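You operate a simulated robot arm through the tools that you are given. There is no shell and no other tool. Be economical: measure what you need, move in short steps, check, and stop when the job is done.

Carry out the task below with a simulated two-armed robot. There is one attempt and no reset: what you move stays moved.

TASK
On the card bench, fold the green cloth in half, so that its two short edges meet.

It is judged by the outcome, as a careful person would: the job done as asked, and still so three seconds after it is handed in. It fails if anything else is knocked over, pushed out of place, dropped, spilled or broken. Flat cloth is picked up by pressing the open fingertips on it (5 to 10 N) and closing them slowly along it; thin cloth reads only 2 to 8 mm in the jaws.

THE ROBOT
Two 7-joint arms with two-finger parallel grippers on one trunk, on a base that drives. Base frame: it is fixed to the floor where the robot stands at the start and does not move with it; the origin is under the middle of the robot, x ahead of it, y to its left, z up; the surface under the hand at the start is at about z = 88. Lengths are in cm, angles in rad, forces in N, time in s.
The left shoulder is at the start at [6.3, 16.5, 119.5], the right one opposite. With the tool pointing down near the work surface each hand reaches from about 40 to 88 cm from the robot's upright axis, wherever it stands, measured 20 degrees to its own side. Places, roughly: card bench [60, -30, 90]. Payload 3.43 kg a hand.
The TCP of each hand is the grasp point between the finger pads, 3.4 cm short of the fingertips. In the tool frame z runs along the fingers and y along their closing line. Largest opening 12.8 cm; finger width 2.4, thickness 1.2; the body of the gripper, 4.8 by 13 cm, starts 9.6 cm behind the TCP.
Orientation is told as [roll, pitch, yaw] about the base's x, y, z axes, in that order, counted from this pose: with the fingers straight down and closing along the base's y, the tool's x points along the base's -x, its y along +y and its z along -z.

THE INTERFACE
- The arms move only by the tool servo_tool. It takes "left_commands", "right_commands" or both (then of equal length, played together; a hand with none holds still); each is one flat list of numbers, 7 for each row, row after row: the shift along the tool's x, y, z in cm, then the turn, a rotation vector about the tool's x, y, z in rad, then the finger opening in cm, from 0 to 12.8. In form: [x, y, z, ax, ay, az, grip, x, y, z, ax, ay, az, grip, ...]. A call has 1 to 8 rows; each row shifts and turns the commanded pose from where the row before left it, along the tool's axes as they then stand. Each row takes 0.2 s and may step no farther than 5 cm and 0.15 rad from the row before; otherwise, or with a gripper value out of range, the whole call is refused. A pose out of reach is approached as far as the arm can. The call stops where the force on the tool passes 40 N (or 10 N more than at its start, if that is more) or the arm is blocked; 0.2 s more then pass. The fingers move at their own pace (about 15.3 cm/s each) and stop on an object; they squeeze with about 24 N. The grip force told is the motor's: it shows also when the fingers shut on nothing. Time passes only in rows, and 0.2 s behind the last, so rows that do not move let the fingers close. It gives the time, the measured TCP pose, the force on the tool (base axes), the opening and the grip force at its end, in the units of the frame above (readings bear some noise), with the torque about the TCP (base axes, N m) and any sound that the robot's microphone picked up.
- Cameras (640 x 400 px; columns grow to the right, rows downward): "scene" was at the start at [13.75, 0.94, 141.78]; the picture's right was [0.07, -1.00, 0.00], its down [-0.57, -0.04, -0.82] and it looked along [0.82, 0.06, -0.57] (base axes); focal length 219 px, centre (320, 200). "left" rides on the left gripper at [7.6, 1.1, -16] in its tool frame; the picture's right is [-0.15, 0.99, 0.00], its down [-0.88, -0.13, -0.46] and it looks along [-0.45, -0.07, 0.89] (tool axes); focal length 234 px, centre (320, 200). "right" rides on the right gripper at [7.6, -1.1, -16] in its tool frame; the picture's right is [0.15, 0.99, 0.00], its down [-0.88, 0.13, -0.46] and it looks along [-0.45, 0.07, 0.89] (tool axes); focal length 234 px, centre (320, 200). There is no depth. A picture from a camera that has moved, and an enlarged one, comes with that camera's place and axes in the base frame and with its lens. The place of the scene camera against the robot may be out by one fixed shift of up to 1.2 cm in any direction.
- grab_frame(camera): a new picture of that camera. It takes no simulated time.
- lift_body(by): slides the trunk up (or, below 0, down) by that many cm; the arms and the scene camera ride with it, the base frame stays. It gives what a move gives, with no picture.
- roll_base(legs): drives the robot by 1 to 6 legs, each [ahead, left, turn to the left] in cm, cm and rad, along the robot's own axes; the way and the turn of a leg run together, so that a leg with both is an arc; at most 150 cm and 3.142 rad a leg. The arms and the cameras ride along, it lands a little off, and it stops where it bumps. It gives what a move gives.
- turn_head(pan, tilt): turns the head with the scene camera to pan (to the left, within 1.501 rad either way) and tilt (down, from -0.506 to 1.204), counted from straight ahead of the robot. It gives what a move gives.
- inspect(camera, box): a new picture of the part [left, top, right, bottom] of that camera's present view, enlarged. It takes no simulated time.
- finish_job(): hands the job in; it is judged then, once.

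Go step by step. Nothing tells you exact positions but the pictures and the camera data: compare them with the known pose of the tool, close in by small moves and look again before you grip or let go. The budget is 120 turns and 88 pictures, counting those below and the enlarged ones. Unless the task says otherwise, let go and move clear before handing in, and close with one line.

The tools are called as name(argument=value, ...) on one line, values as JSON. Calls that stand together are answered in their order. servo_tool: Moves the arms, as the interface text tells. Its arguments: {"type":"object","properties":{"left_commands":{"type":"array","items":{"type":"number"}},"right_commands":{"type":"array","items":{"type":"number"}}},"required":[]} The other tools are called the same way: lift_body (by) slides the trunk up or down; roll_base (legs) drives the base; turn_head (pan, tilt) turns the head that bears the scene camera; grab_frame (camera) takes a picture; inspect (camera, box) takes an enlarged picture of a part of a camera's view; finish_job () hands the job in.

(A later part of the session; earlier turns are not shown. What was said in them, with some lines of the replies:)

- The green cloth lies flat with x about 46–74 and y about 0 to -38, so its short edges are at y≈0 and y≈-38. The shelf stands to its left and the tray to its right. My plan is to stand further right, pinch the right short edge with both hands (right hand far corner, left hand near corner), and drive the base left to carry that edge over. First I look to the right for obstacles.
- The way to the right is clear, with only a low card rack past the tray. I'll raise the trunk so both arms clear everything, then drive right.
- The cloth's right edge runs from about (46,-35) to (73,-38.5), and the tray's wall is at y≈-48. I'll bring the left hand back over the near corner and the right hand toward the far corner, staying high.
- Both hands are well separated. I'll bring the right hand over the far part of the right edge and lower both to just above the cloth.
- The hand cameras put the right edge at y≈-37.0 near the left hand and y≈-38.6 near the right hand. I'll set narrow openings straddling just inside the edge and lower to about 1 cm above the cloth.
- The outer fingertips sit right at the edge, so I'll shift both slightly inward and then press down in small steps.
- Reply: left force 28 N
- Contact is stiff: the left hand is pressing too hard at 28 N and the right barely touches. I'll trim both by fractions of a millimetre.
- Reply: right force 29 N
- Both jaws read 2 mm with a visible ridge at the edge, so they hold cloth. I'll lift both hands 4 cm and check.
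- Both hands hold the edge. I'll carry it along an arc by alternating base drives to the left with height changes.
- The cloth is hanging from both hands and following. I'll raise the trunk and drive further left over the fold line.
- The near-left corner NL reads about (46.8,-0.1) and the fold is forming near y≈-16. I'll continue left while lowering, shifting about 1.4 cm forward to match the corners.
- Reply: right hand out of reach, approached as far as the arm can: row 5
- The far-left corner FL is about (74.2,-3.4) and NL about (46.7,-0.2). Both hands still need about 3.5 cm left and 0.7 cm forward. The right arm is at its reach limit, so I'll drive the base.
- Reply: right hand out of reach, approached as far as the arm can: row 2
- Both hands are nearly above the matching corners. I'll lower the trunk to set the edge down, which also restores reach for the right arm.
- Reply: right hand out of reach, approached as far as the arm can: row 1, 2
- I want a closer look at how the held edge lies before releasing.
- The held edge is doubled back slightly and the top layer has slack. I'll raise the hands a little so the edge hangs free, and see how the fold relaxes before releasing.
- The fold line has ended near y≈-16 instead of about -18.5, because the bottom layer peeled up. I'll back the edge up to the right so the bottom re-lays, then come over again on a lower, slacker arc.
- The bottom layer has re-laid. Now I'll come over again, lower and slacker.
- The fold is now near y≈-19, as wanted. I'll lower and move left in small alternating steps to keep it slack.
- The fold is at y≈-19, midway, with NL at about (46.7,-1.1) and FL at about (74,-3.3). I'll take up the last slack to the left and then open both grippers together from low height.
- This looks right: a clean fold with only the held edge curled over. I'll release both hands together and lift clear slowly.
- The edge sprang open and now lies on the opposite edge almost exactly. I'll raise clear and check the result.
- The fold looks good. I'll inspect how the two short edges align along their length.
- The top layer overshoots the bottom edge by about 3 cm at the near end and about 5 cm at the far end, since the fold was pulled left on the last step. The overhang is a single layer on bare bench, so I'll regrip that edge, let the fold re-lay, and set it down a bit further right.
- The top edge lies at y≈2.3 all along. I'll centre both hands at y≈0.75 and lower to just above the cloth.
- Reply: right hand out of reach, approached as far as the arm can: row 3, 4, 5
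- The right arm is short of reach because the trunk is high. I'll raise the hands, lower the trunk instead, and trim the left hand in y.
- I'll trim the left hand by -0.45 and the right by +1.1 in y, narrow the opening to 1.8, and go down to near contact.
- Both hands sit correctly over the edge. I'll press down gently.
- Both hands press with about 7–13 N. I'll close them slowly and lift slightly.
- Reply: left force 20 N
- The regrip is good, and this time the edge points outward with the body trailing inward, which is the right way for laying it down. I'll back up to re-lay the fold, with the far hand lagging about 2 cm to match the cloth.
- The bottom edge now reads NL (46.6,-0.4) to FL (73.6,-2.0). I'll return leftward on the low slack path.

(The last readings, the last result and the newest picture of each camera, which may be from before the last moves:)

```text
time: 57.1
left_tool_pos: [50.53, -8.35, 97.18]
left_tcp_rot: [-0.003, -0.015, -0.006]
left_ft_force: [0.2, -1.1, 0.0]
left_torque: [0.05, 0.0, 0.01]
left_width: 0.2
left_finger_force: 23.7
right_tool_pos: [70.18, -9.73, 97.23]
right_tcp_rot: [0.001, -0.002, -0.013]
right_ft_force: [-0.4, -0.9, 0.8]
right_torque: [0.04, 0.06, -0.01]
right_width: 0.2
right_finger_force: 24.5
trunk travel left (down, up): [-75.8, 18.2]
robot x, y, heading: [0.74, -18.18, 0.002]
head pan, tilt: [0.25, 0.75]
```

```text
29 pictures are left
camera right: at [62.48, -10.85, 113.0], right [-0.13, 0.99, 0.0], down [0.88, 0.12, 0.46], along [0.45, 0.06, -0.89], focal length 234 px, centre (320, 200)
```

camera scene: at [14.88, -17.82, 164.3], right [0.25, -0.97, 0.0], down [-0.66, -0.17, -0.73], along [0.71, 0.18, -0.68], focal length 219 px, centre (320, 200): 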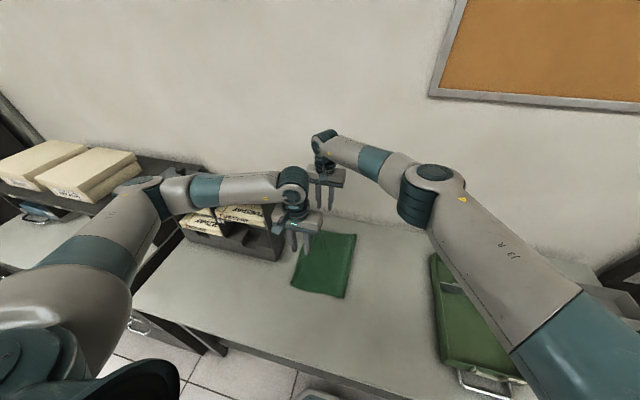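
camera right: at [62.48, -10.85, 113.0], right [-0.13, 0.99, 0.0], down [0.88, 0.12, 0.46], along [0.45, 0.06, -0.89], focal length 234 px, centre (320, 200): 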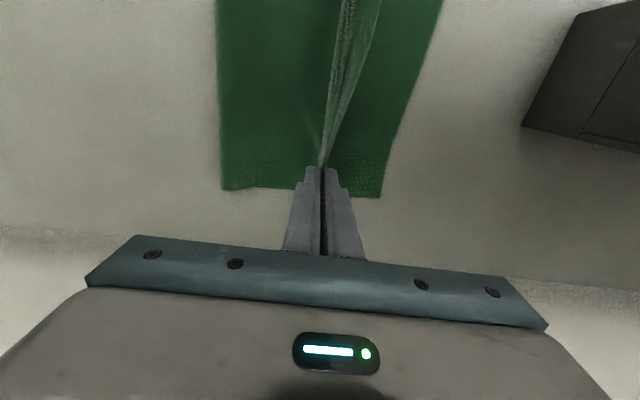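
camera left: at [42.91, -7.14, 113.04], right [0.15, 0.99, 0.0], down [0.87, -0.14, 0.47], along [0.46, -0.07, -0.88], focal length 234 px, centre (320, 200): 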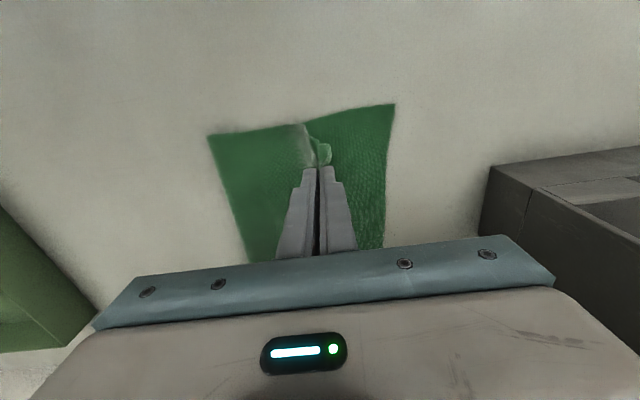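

The fold is at y≈-19 to -20, well placed. I'll continue down and left in small steps.

lift_body(by=-1.5)

roll_base(legs=[[0, 3, 0]])

lift_body(by=-1.5)

roll_base(legs=[[0, 1.8, 0]])

inspect(camera="left", box=[120, 60, 440, 260])

inspect(camera="right", box=[120, 0, 440, 220])

```text
time: 57.8
left_tool_pos: [50.57, -8.08, 95.74]
left_tcp_rot: [-0.007, -0.015, -0.006]
left_ft_force: [0.3, 0.7, 0.1]
left_torque: [0.0, -0.04, -0.01]
left_width: 0.22
left_finger_force: 24.2
right_tool_pos: [70.23, -9.6, 95.75]
right_tcp_rot: [-0.001, -0.002, -0.013]
right_ft_force: [-0.8, -0.5, 0.1]
right_torque: [0.02, 0.04, -0.02]
right_width: 0.21
right_finger_force: 24.1
trunk travel left (down, up): [-74.3, 19.7]
robot x, y, heading: [0.73, -18.23, -0.003]
head pan, tilt: [0.25, 0.75]
```

```text
time: 58.6
left_tool_pos: [50.62, -5.65, 95.82]
left_tcp_rot: [-0.003, -0.016, -0.01]
left_ft_force: [0.1, -0.3, 0.0]
left_torque: [0.05, -0.04, -0.01]
left_width: 0.18
left_finger_force: 23.4
right_tool_pos: [70.1, -7.1, 95.68]
right_tcp_rot: [0.003, -0.003, -0.013]
right_ft_force: [-0.8, -1.2, -0.2]
right_torque: [0.02, 0.07, 0.01]
right_width: 0.23
right_finger_force: 24.3
trunk travel left (down, up): [-74.3, 19.7]
robot x, y, heading: [1.11, -15.26, 0.001]
head pan, tilt: [0.25, 0.75]
```

```text
time: 59.2
left_tool_pos: [50.5, -5.41, 94.14]
left_tcp_rot: [-0.007, -0.016, -0.009]
left_ft_force: [0.2, 0.1, 0.2]
left_torque: [0.04, -0.03, 0.0]
left_width: 0.23
left_finger_force: 23.9
right_tool_pos: [70.13, -6.84, 94.13]
right_tcp_rot: [-0.001, -0.001, -0.015]
right_ft_force: [-0.4, 0.0, 0.3]
right_torque: [-0.02, 0.04, 0.0]
right_width: 0.24
right_finger_force: 24.6
trunk travel left (down, up): [-72.8, 21.2]
robot x, y, heading: [0.88, -15.5, -0.007]
head pan, tilt: [0.25, 0.75]
```

```text
time: 60.0
left_tool_pos: [50.68, -4.01, 94.16]
left_tcp_rot: [-0.005, -0.015, -0.01]
left_ft_force: [0.8, -0.7, 0.8]
left_torque: [0.02, -0.03, -0.01]
left_width: 0.19
left_finger_force: 23.7
right_tool_pos: [70.11, -5.48, 94.15]
right_tcp_rot: [0.0, -0.002, -0.015]
right_ft_force: [-0.6, -0.3, 0.1]
right_torque: [0.0, 0.03, 0.01]
right_width: 0.24
right_finger_force: 24.1
trunk travel left (down, up): [-72.8, 21.2]
robot x, y, heading: [0.65, -13.83, -0.006]
head pan, tilt: [0.25, 0.75]
```

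```text
2.00 times, centred on (280, 160) of left
camera zoom: at [42.91, -2.63, 110.05], right [0.16, 0.99, 0.0], down [0.87, -0.14, 0.47], along [0.46, -0.08, -0.88], focal length 468 px, centre (400, 280)
```

zoom: 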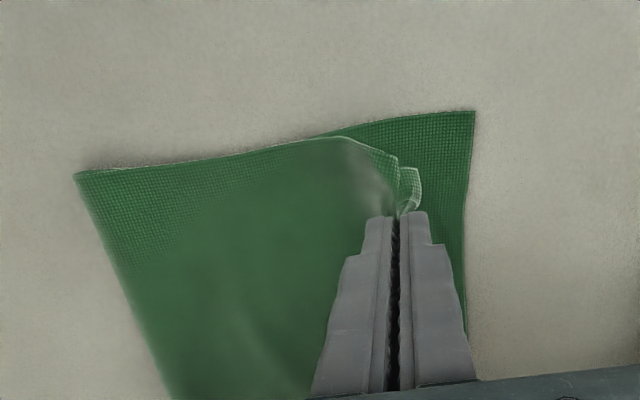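

```text
1.82 times, centred on (280, 110) of right
camera zoom: at [62.54, -6.41, 109.99], right [-0.13, 0.99, 0.0], down [0.88, 0.12, 0.46], along [0.45, 0.06, -0.89], focal length 426 px, centre (393, 364)
```

zoom: 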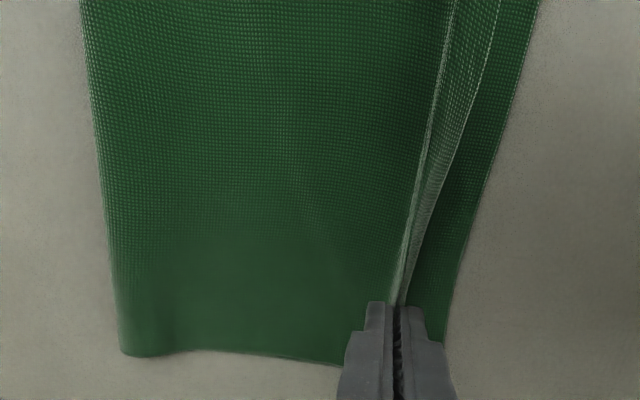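

The geometry is now right: the bottom edge is at y≈0 to -2.4 and the fold at -18.7 to -20.2, with the held edge facing outward. A last small lower and shift, then release.

servo_tool(left_commands=[0, 0.4, 0.6, 0, 0, 0, 0, 0, 0.5, 0.5, 0, 0, 0, 0, 0, 0, 0, 0, 0, 0, 0, 0, 0, 0, 0, 0, 0, 2, 0, 0, 0, 0, 0, 0, 2, 0, 0, 0, 0, 0, 0, 2, 0, 0, -1.5, 0, 0, 0, 2, 0, 0, -3, 0, 0, 0, 2], right_commands=[0, 0.4, 0.6, 0, 0, 0, 0, 0, 0.5, 0.5, 0, 0, 0, 0, 0, 0, 0, 0, 0, 0, 0, 0, 0, 0, 0, 0, 0, 2, 0, 0, 0, 0, 0, 0, 2, 0, 0, 0, 0, 0, 0, 2, 0, 0, -1.5, 0, 0, 0, 2, 0, 0, -3, 0, 0, 0, 2])

inspect(camera="left", box=[120, 60, 440, 260])

inspect(camera="right", box=[120, 0, 440, 220])

```text
time: 61.8
left_tool_pos: [50.6, -3.01, 97.53]
left_tcp_rot: [-0.008, -0.016, -0.011]
left_ft_force: [0.4, -0.5, -0.6]
left_torque: [-0.01, -0.04, 0.02]
left_width: 2.01
left_finger_force: 0.1
right_tool_pos: [70.28, -4.51, 97.64]
right_tcp_rot: [-0.001, -0.003, -0.017]
right_ft_force: [-0.1, 0.3, 0.4]
right_torque: [0.01, -0.03, -0.01]
right_width: 1.98
right_finger_force: 0.0
trunk travel left (down, up): [-72.8, 21.2]
robot x, y, heading: [0.94, -13.82, -0.005]
head pan, tilt: [0.25, 0.75]
```

```text
2.00 times, centred on (280, 160) of left
camera zoom: at [42.89, -1.66, 113.38], right [0.16, 0.99, 0.0], down [0.87, -0.14, 0.47], along [0.46, -0.08, -0.88], focal length 468 px, centre (400, 280)
```

zoom: 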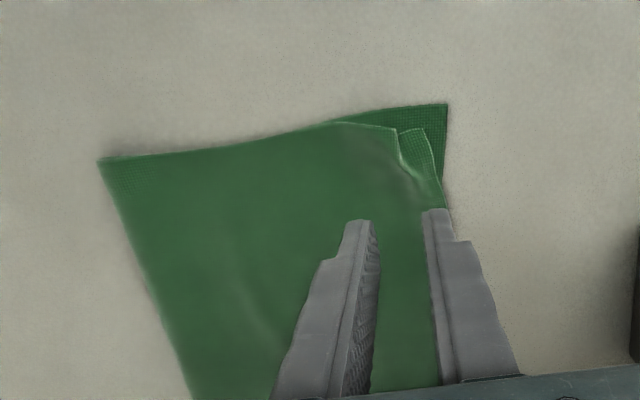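

```text
1.82 times, centred on (280, 110) of right
camera zoom: at [62.61, -5.5, 113.44], right [-0.13, 0.99, 0.0], down [0.88, 0.12, 0.46], along [0.45, 0.06, -0.89], focal length 426 px, centre (393, 364)
```

zoom: 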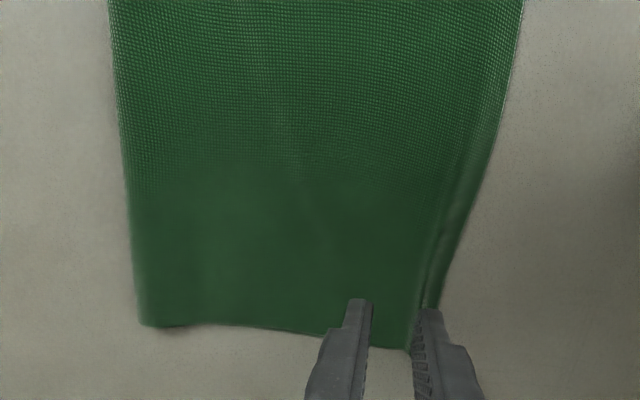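

The edges now meet closely, with a small ridge where the pinch was. I'll raise clear and re-check.

lift_body(by=13)

inspect(camera="left", box=[200, 80, 380, 190])

inspect(camera="right", box=[200, 0, 440, 170])

```text
time: 63.4
left_tool_pos: [50.74, -2.97, 110.36]
left_tcp_rot: [-0.008, -0.016, -0.009]
left_ft_force: [-0.6, -0.4, 0.1]
left_torque: [0.02, -0.01, 0.03]
left_width: 2.02
left_finger_force: 0.0
right_tool_pos: [70.42, -4.51, 110.54]
right_tcp_rot: [-0.002, -0.001, -0.016]
right_ft_force: [0.4, -0.3, 0.8]
right_torque: [-0.02, -0.01, -0.01]
right_width: 2.0
right_finger_force: 0.1
trunk travel left (down, up): [-85.8, 8.2]
robot x, y, heading: [1.15, -13.88, -0.005]
head pan, tilt: [0.25, 0.75]
```

```text
3.56 times, centred on (290, 135) of left
camera zoom: at [43.01, -1.61, 126.32], right [0.16, 0.99, -0.01], down [0.87, -0.14, 0.47], along [0.46, -0.08, -0.88], focal length 833 px, centre (427, 431)
```

zoom: 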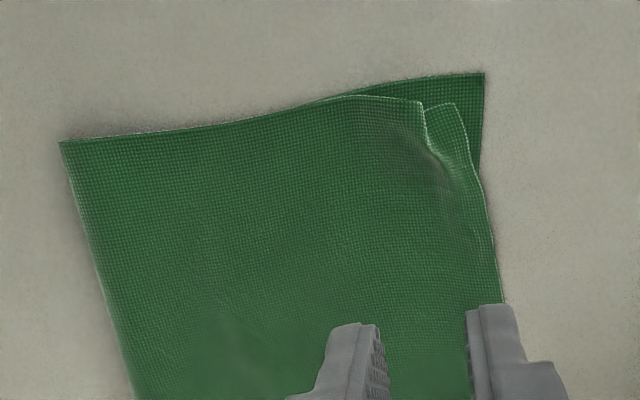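

```text
2.35 times, centred on (320, 85) of right
camera zoom: at [62.7, -5.44, 126.35], right [-0.13, 0.99, 0.0], down [0.88, 0.12, 0.46], along [0.45, 0.06, -0.89], focal length 551 px, centre (320, 471)
```

zoom: 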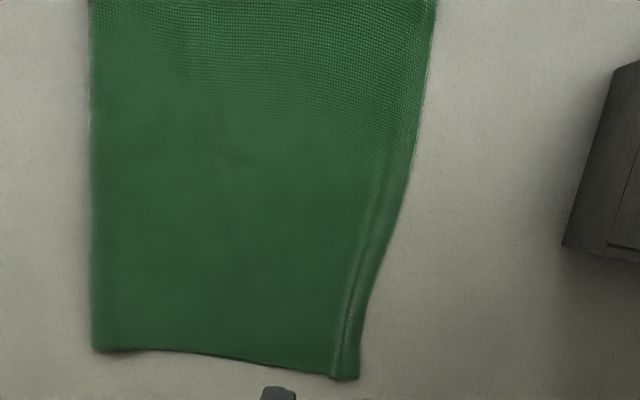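

The edges coincide well except the near corner, where a small leftover ridge leaves the top corner about 1.5 cm short. I'll spread that ridge flat with the left fingertips, the reverse of the pinch.

servo_tool(left_commands=[0.9, 0.35, 0, 0, 0, 0, 1.2, 0.9, 0.35, 4, 0, 0, 0, 1.2, 0, 0, 4, 0, 0, 0, 1.2, 0, 0, 4, 0, 0, 0, 1.2, 0, 0, 4, 0, 0, 0, 1.2, 0, 0, 1.2, 0, 0, 0, 1.2, 0, 0, 0, 0, 0, 0, 1.2])

inspect(camera="left", box=[200, 80, 400, 200])

```text
time: 65.0
left_tool_pos: [49.01, -2.37, 93.63]
left_tcp_rot: [-0.008, -0.016, -0.009]
left_ft_force: [0.2, 0.6, -0.2]
left_torque: [-0.02, 0.01, 0.0]
left_width: 1.19
left_finger_force: 0.1
right_tool_pos: [70.28, -4.48, 110.52]
right_tcp_rot: [-0.001, -0.003, -0.015]
right_ft_force: [0.1, 0.1, 0.5]
right_torque: [-0.02, -0.03, 0.01]
right_width: 2.01
right_finger_force: 0.1
trunk travel left (down, up): [-85.8, 8.2]
robot x, y, heading: [1.03, -13.87, -0.003]
head pan, tilt: [0.25, 0.75]
```

```text
3.20 times, centred on (300, 140) of left
camera zoom: at [41.4, -0.98, 109.37], right [0.16, 0.99, -0.01], down [0.87, -0.14, 0.47], along [0.46, -0.08, -0.88], focal length 749 px, centre (384, 392)
```

zoom: 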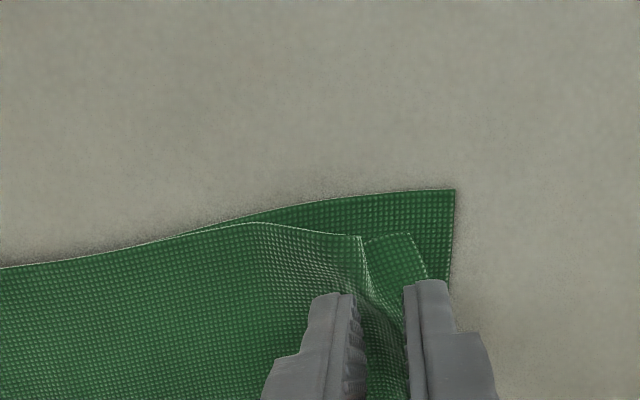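

The fingers straddle the crease, with the outer one on the flap. I'll press lightly, then spread.

servo_tool(left_commands=[0, 0, 0.9, 0, 0, 0, 1.2, 0, 0, 0.4, 0, 0, 0, 1.2, 0, 0, 0.2, 0, 0, 0, 1.2, 0, 0, 0, 0, 0, 0, 1.2])

```text
time: 66.0
left_tool_pos: [49.19, -2.35, 91.8]
left_tcp_rot: [-0.008, -0.015, -0.01]
left_ft_force: [0.2, -0.3, -0.1]
left_torque: [-0.03, 0.01, 0.02]
left_width: 1.21
left_finger_force: 0.1
right_tool_pos: [70.35, -4.52, 110.56]
right_tcp_rot: [-0.002, -0.003, -0.015]
right_ft_force: [0.5, 0.0, -0.1]
right_torque: [-0.01, -0.02, 0.02]
right_width: 1.97
right_finger_force: 0.0
trunk travel left (down, up): [-85.8, 8.2]
robot x, y, heading: [0.9, -13.74, -0.001]
head pan, tilt: [0.25, 0.75]
```

servo_tool(left_commands=[0, 0, 0.1, 0, 0, 0, 1.2, 0, 0, 0.05, 0, 0, 0, 1.2])

```text
time: 66.6
left_tool_pos: [49.16, -2.41, 91.72]
left_tcp_rot: [-0.005, -0.016, -0.01]
left_ft_force: [0.2, -0.6, 1.9]
left_torque: [0.02, 0.02, 0.0]
left_width: 1.19
left_finger_force: 0.0
right_tool_pos: [70.29, -4.57, 110.56]
right_tcp_rot: [-0.003, -0.002, -0.014]
right_ft_force: [-0.3, 1.0, -0.7]
right_torque: [0.0, -0.02, 0.02]
right_width: 2.0
right_finger_force: 0.1
trunk travel left (down, up): [-85.8, 8.2]
robot x, y, heading: [0.79, -13.77, 0.002]
head pan, tilt: [0.25, 0.75]
```

servo_tool(left_commands=[0, 0, 0.03, 0, 0, 0, 1.2, 0.1, 0.2, 0, 0, 0, 0, 1.6, 0.1, 0.2, 0, 0, 0, 0, 2.0, 0.1, 0.2, 0, 0, 0, 0, 2.4, 0.1, 0.2, 0, 0, 0, 0, 2.8, 0, 0, 0, 0, 0, 0, 2.8, 0, 0, -1.5, 0, 0, 0, 2.8, 0, 0, -3, 0, 0, 0, 2.8])

inspect(camera="left", box=[160, 80, 400, 220])

```text
time: 68.4
left_tool_pos: [48.46, -1.69, 96.03]
left_tcp_rot: [-0.007, -0.015, -0.009]
left_ft_force: [0.5, -0.5, 0.3]
left_torque: [0.0, 0.04, -0.02]
left_width: 2.8
left_finger_force: 0.1
right_tool_pos: [70.2, -4.55, 110.62]
right_tcp_rot: [-0.002, -0.003, -0.017]
right_ft_force: [-0.5, 0.0, 0.3]
right_torque: [-0.02, -0.01, -0.04]
right_width: 1.96
right_finger_force: 0.0
trunk travel left (down, up): [-85.8, 8.2]
robot x, y, heading: [0.98, -13.51, -0.002]
head pan, tilt: [0.25, 0.75]
```

```text
2.67 times, centred on (280, 150) of left
camera zoom: at [40.87, -0.31, 111.88], right [0.16, 0.99, 0.0], down [0.87, -0.14, 0.47], along [0.46, -0.08, -0.88], focal length 624 px, centre (427, 333)
```

zoom: 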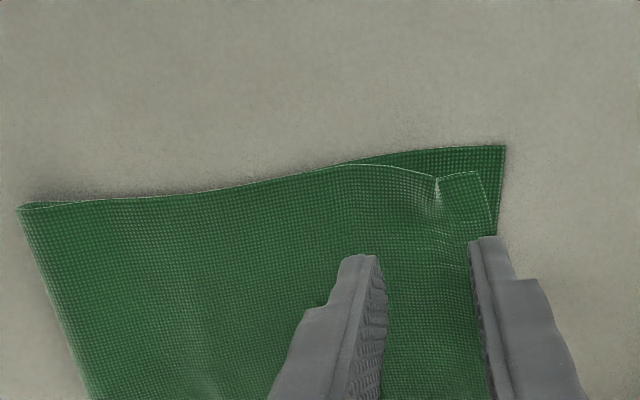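

The crease is now flat, and the top edge sits within about 1 cm of the bottom edge. I'll raise the left hand clear and take a final look.

servo_tool(left_commands=[0, 0, -4.5, 0, 0, 0, 2.8, 0, 0, -4.5, 0, 0, 0, 2.8, 0, 0, -4.5, 0, 0, 0, 2.8, 0, 0, -4.5, 0, 0, 0, 2.8])

roll_base(legs=[[0, -15, 0]])

grab_frame(camera="scene")

grab_frame(camera="left")

grab_frame(camera="right")

```text
time: 69.4
left_tool_pos: [48.18, -1.24, 113.88]
left_tcp_rot: [-0.008, -0.015, -0.009]
left_ft_force: [-0.2, 0.1, 0.1]
left_torque: [0.0, -0.02, -0.03]
left_width: 2.82
left_finger_force: 0.0
right_tool_pos: [70.35, -4.58, 110.52]
right_tcp_rot: [-0.003, -0.003, -0.015]
right_ft_force: [0.5, 0.0, -0.1]
right_torque: [0.0, -0.05, 0.0]
right_width: 2.0
right_finger_force: 0.1
trunk travel left (down, up): [-85.8, 8.2]
robot x, y, heading: [1.45, -13.91, -0.004]
head pan, tilt: [0.25, 0.75]
```

```text
time: 70.8
left_tool_pos: [48.19, -16.08, 113.74]
left_tcp_rot: [-0.008, -0.016, -0.006]
left_ft_force: [-1.2, 0.6, -0.5]
left_torque: [-0.02, -0.04, 0.04]
left_width: 2.81
left_finger_force: 0.1
right_tool_pos: [70.23, -19.12, 110.62]
right_tcp_rot: [-0.003, -0.002, -0.011]
right_ft_force: [0.1, -0.4, -0.1]
right_torque: [-0.01, 0.02, -0.04]
right_width: 1.99
right_finger_force: 0.1
trunk travel left (down, up): [-85.8, 8.2]
robot x, y, heading: [1.01, -28.61, 0.005]
head pan, tilt: [0.25, 0.75]
```

```text
20 pictures are left
camera scene: at [14.81, -26.48, 158.81], right [0.25, -0.97, 0.0], down [-0.66, -0.17, -0.73], along [0.71, 0.18, -0.68], focal length 219 px, centre (320, 200)
```

scene: 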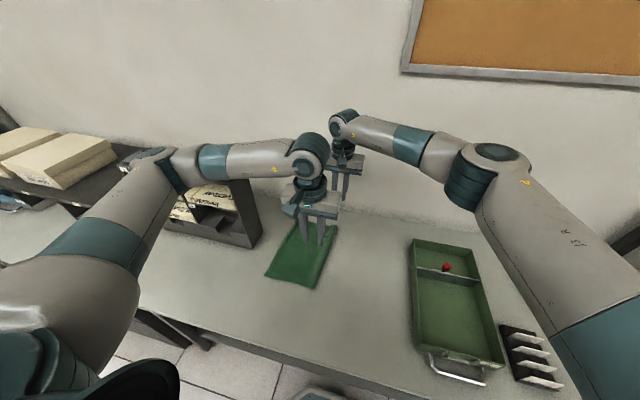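

```text
19 pictures are left
camera left: at [40.5, -14.72, 129.63], right [0.15, 0.99, -0.01], down [0.87, -0.13, 0.47], along [0.46, -0.08, -0.88], focal length 234 px, centre (320, 200)
```

left: 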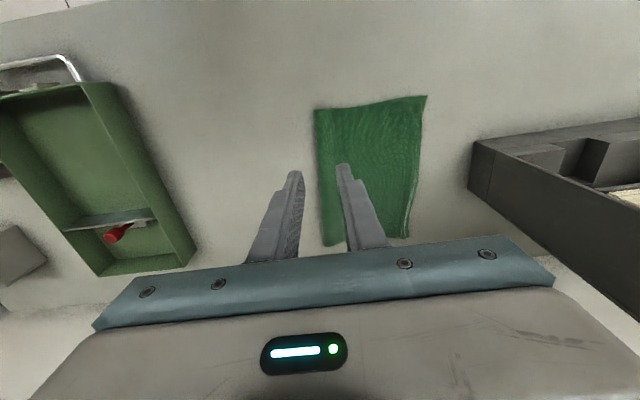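

```text
18 pictures are left
camera right: at [62.61, -20.12, 126.35], right [-0.14, 0.99, 0.0], down [0.88, 0.12, 0.46], along [0.45, 0.06, -0.89], focal length 234 px, centre (320, 200)
```

right: 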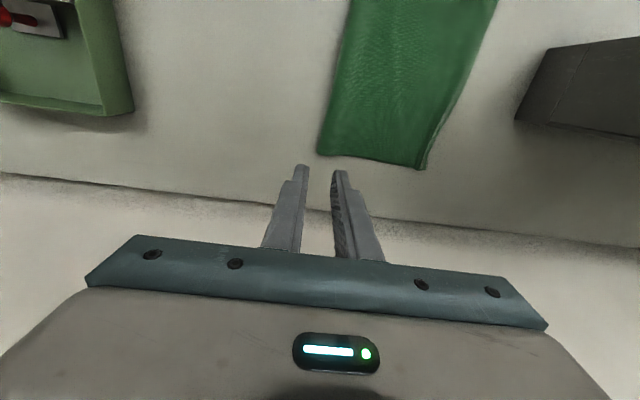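

The cloth is folded in half, the short edges lie together within about 1 cm, and the tray, shelf and cards are where they were. Both hands are open and clear, so I'm handing in.

finish_job()

```text
The job is handed in.
```

I folded the green cloth in half. Its two short edges meet to within about 1–1.5 cm at the corners, both hands are clear, and nothing else was disturbed.
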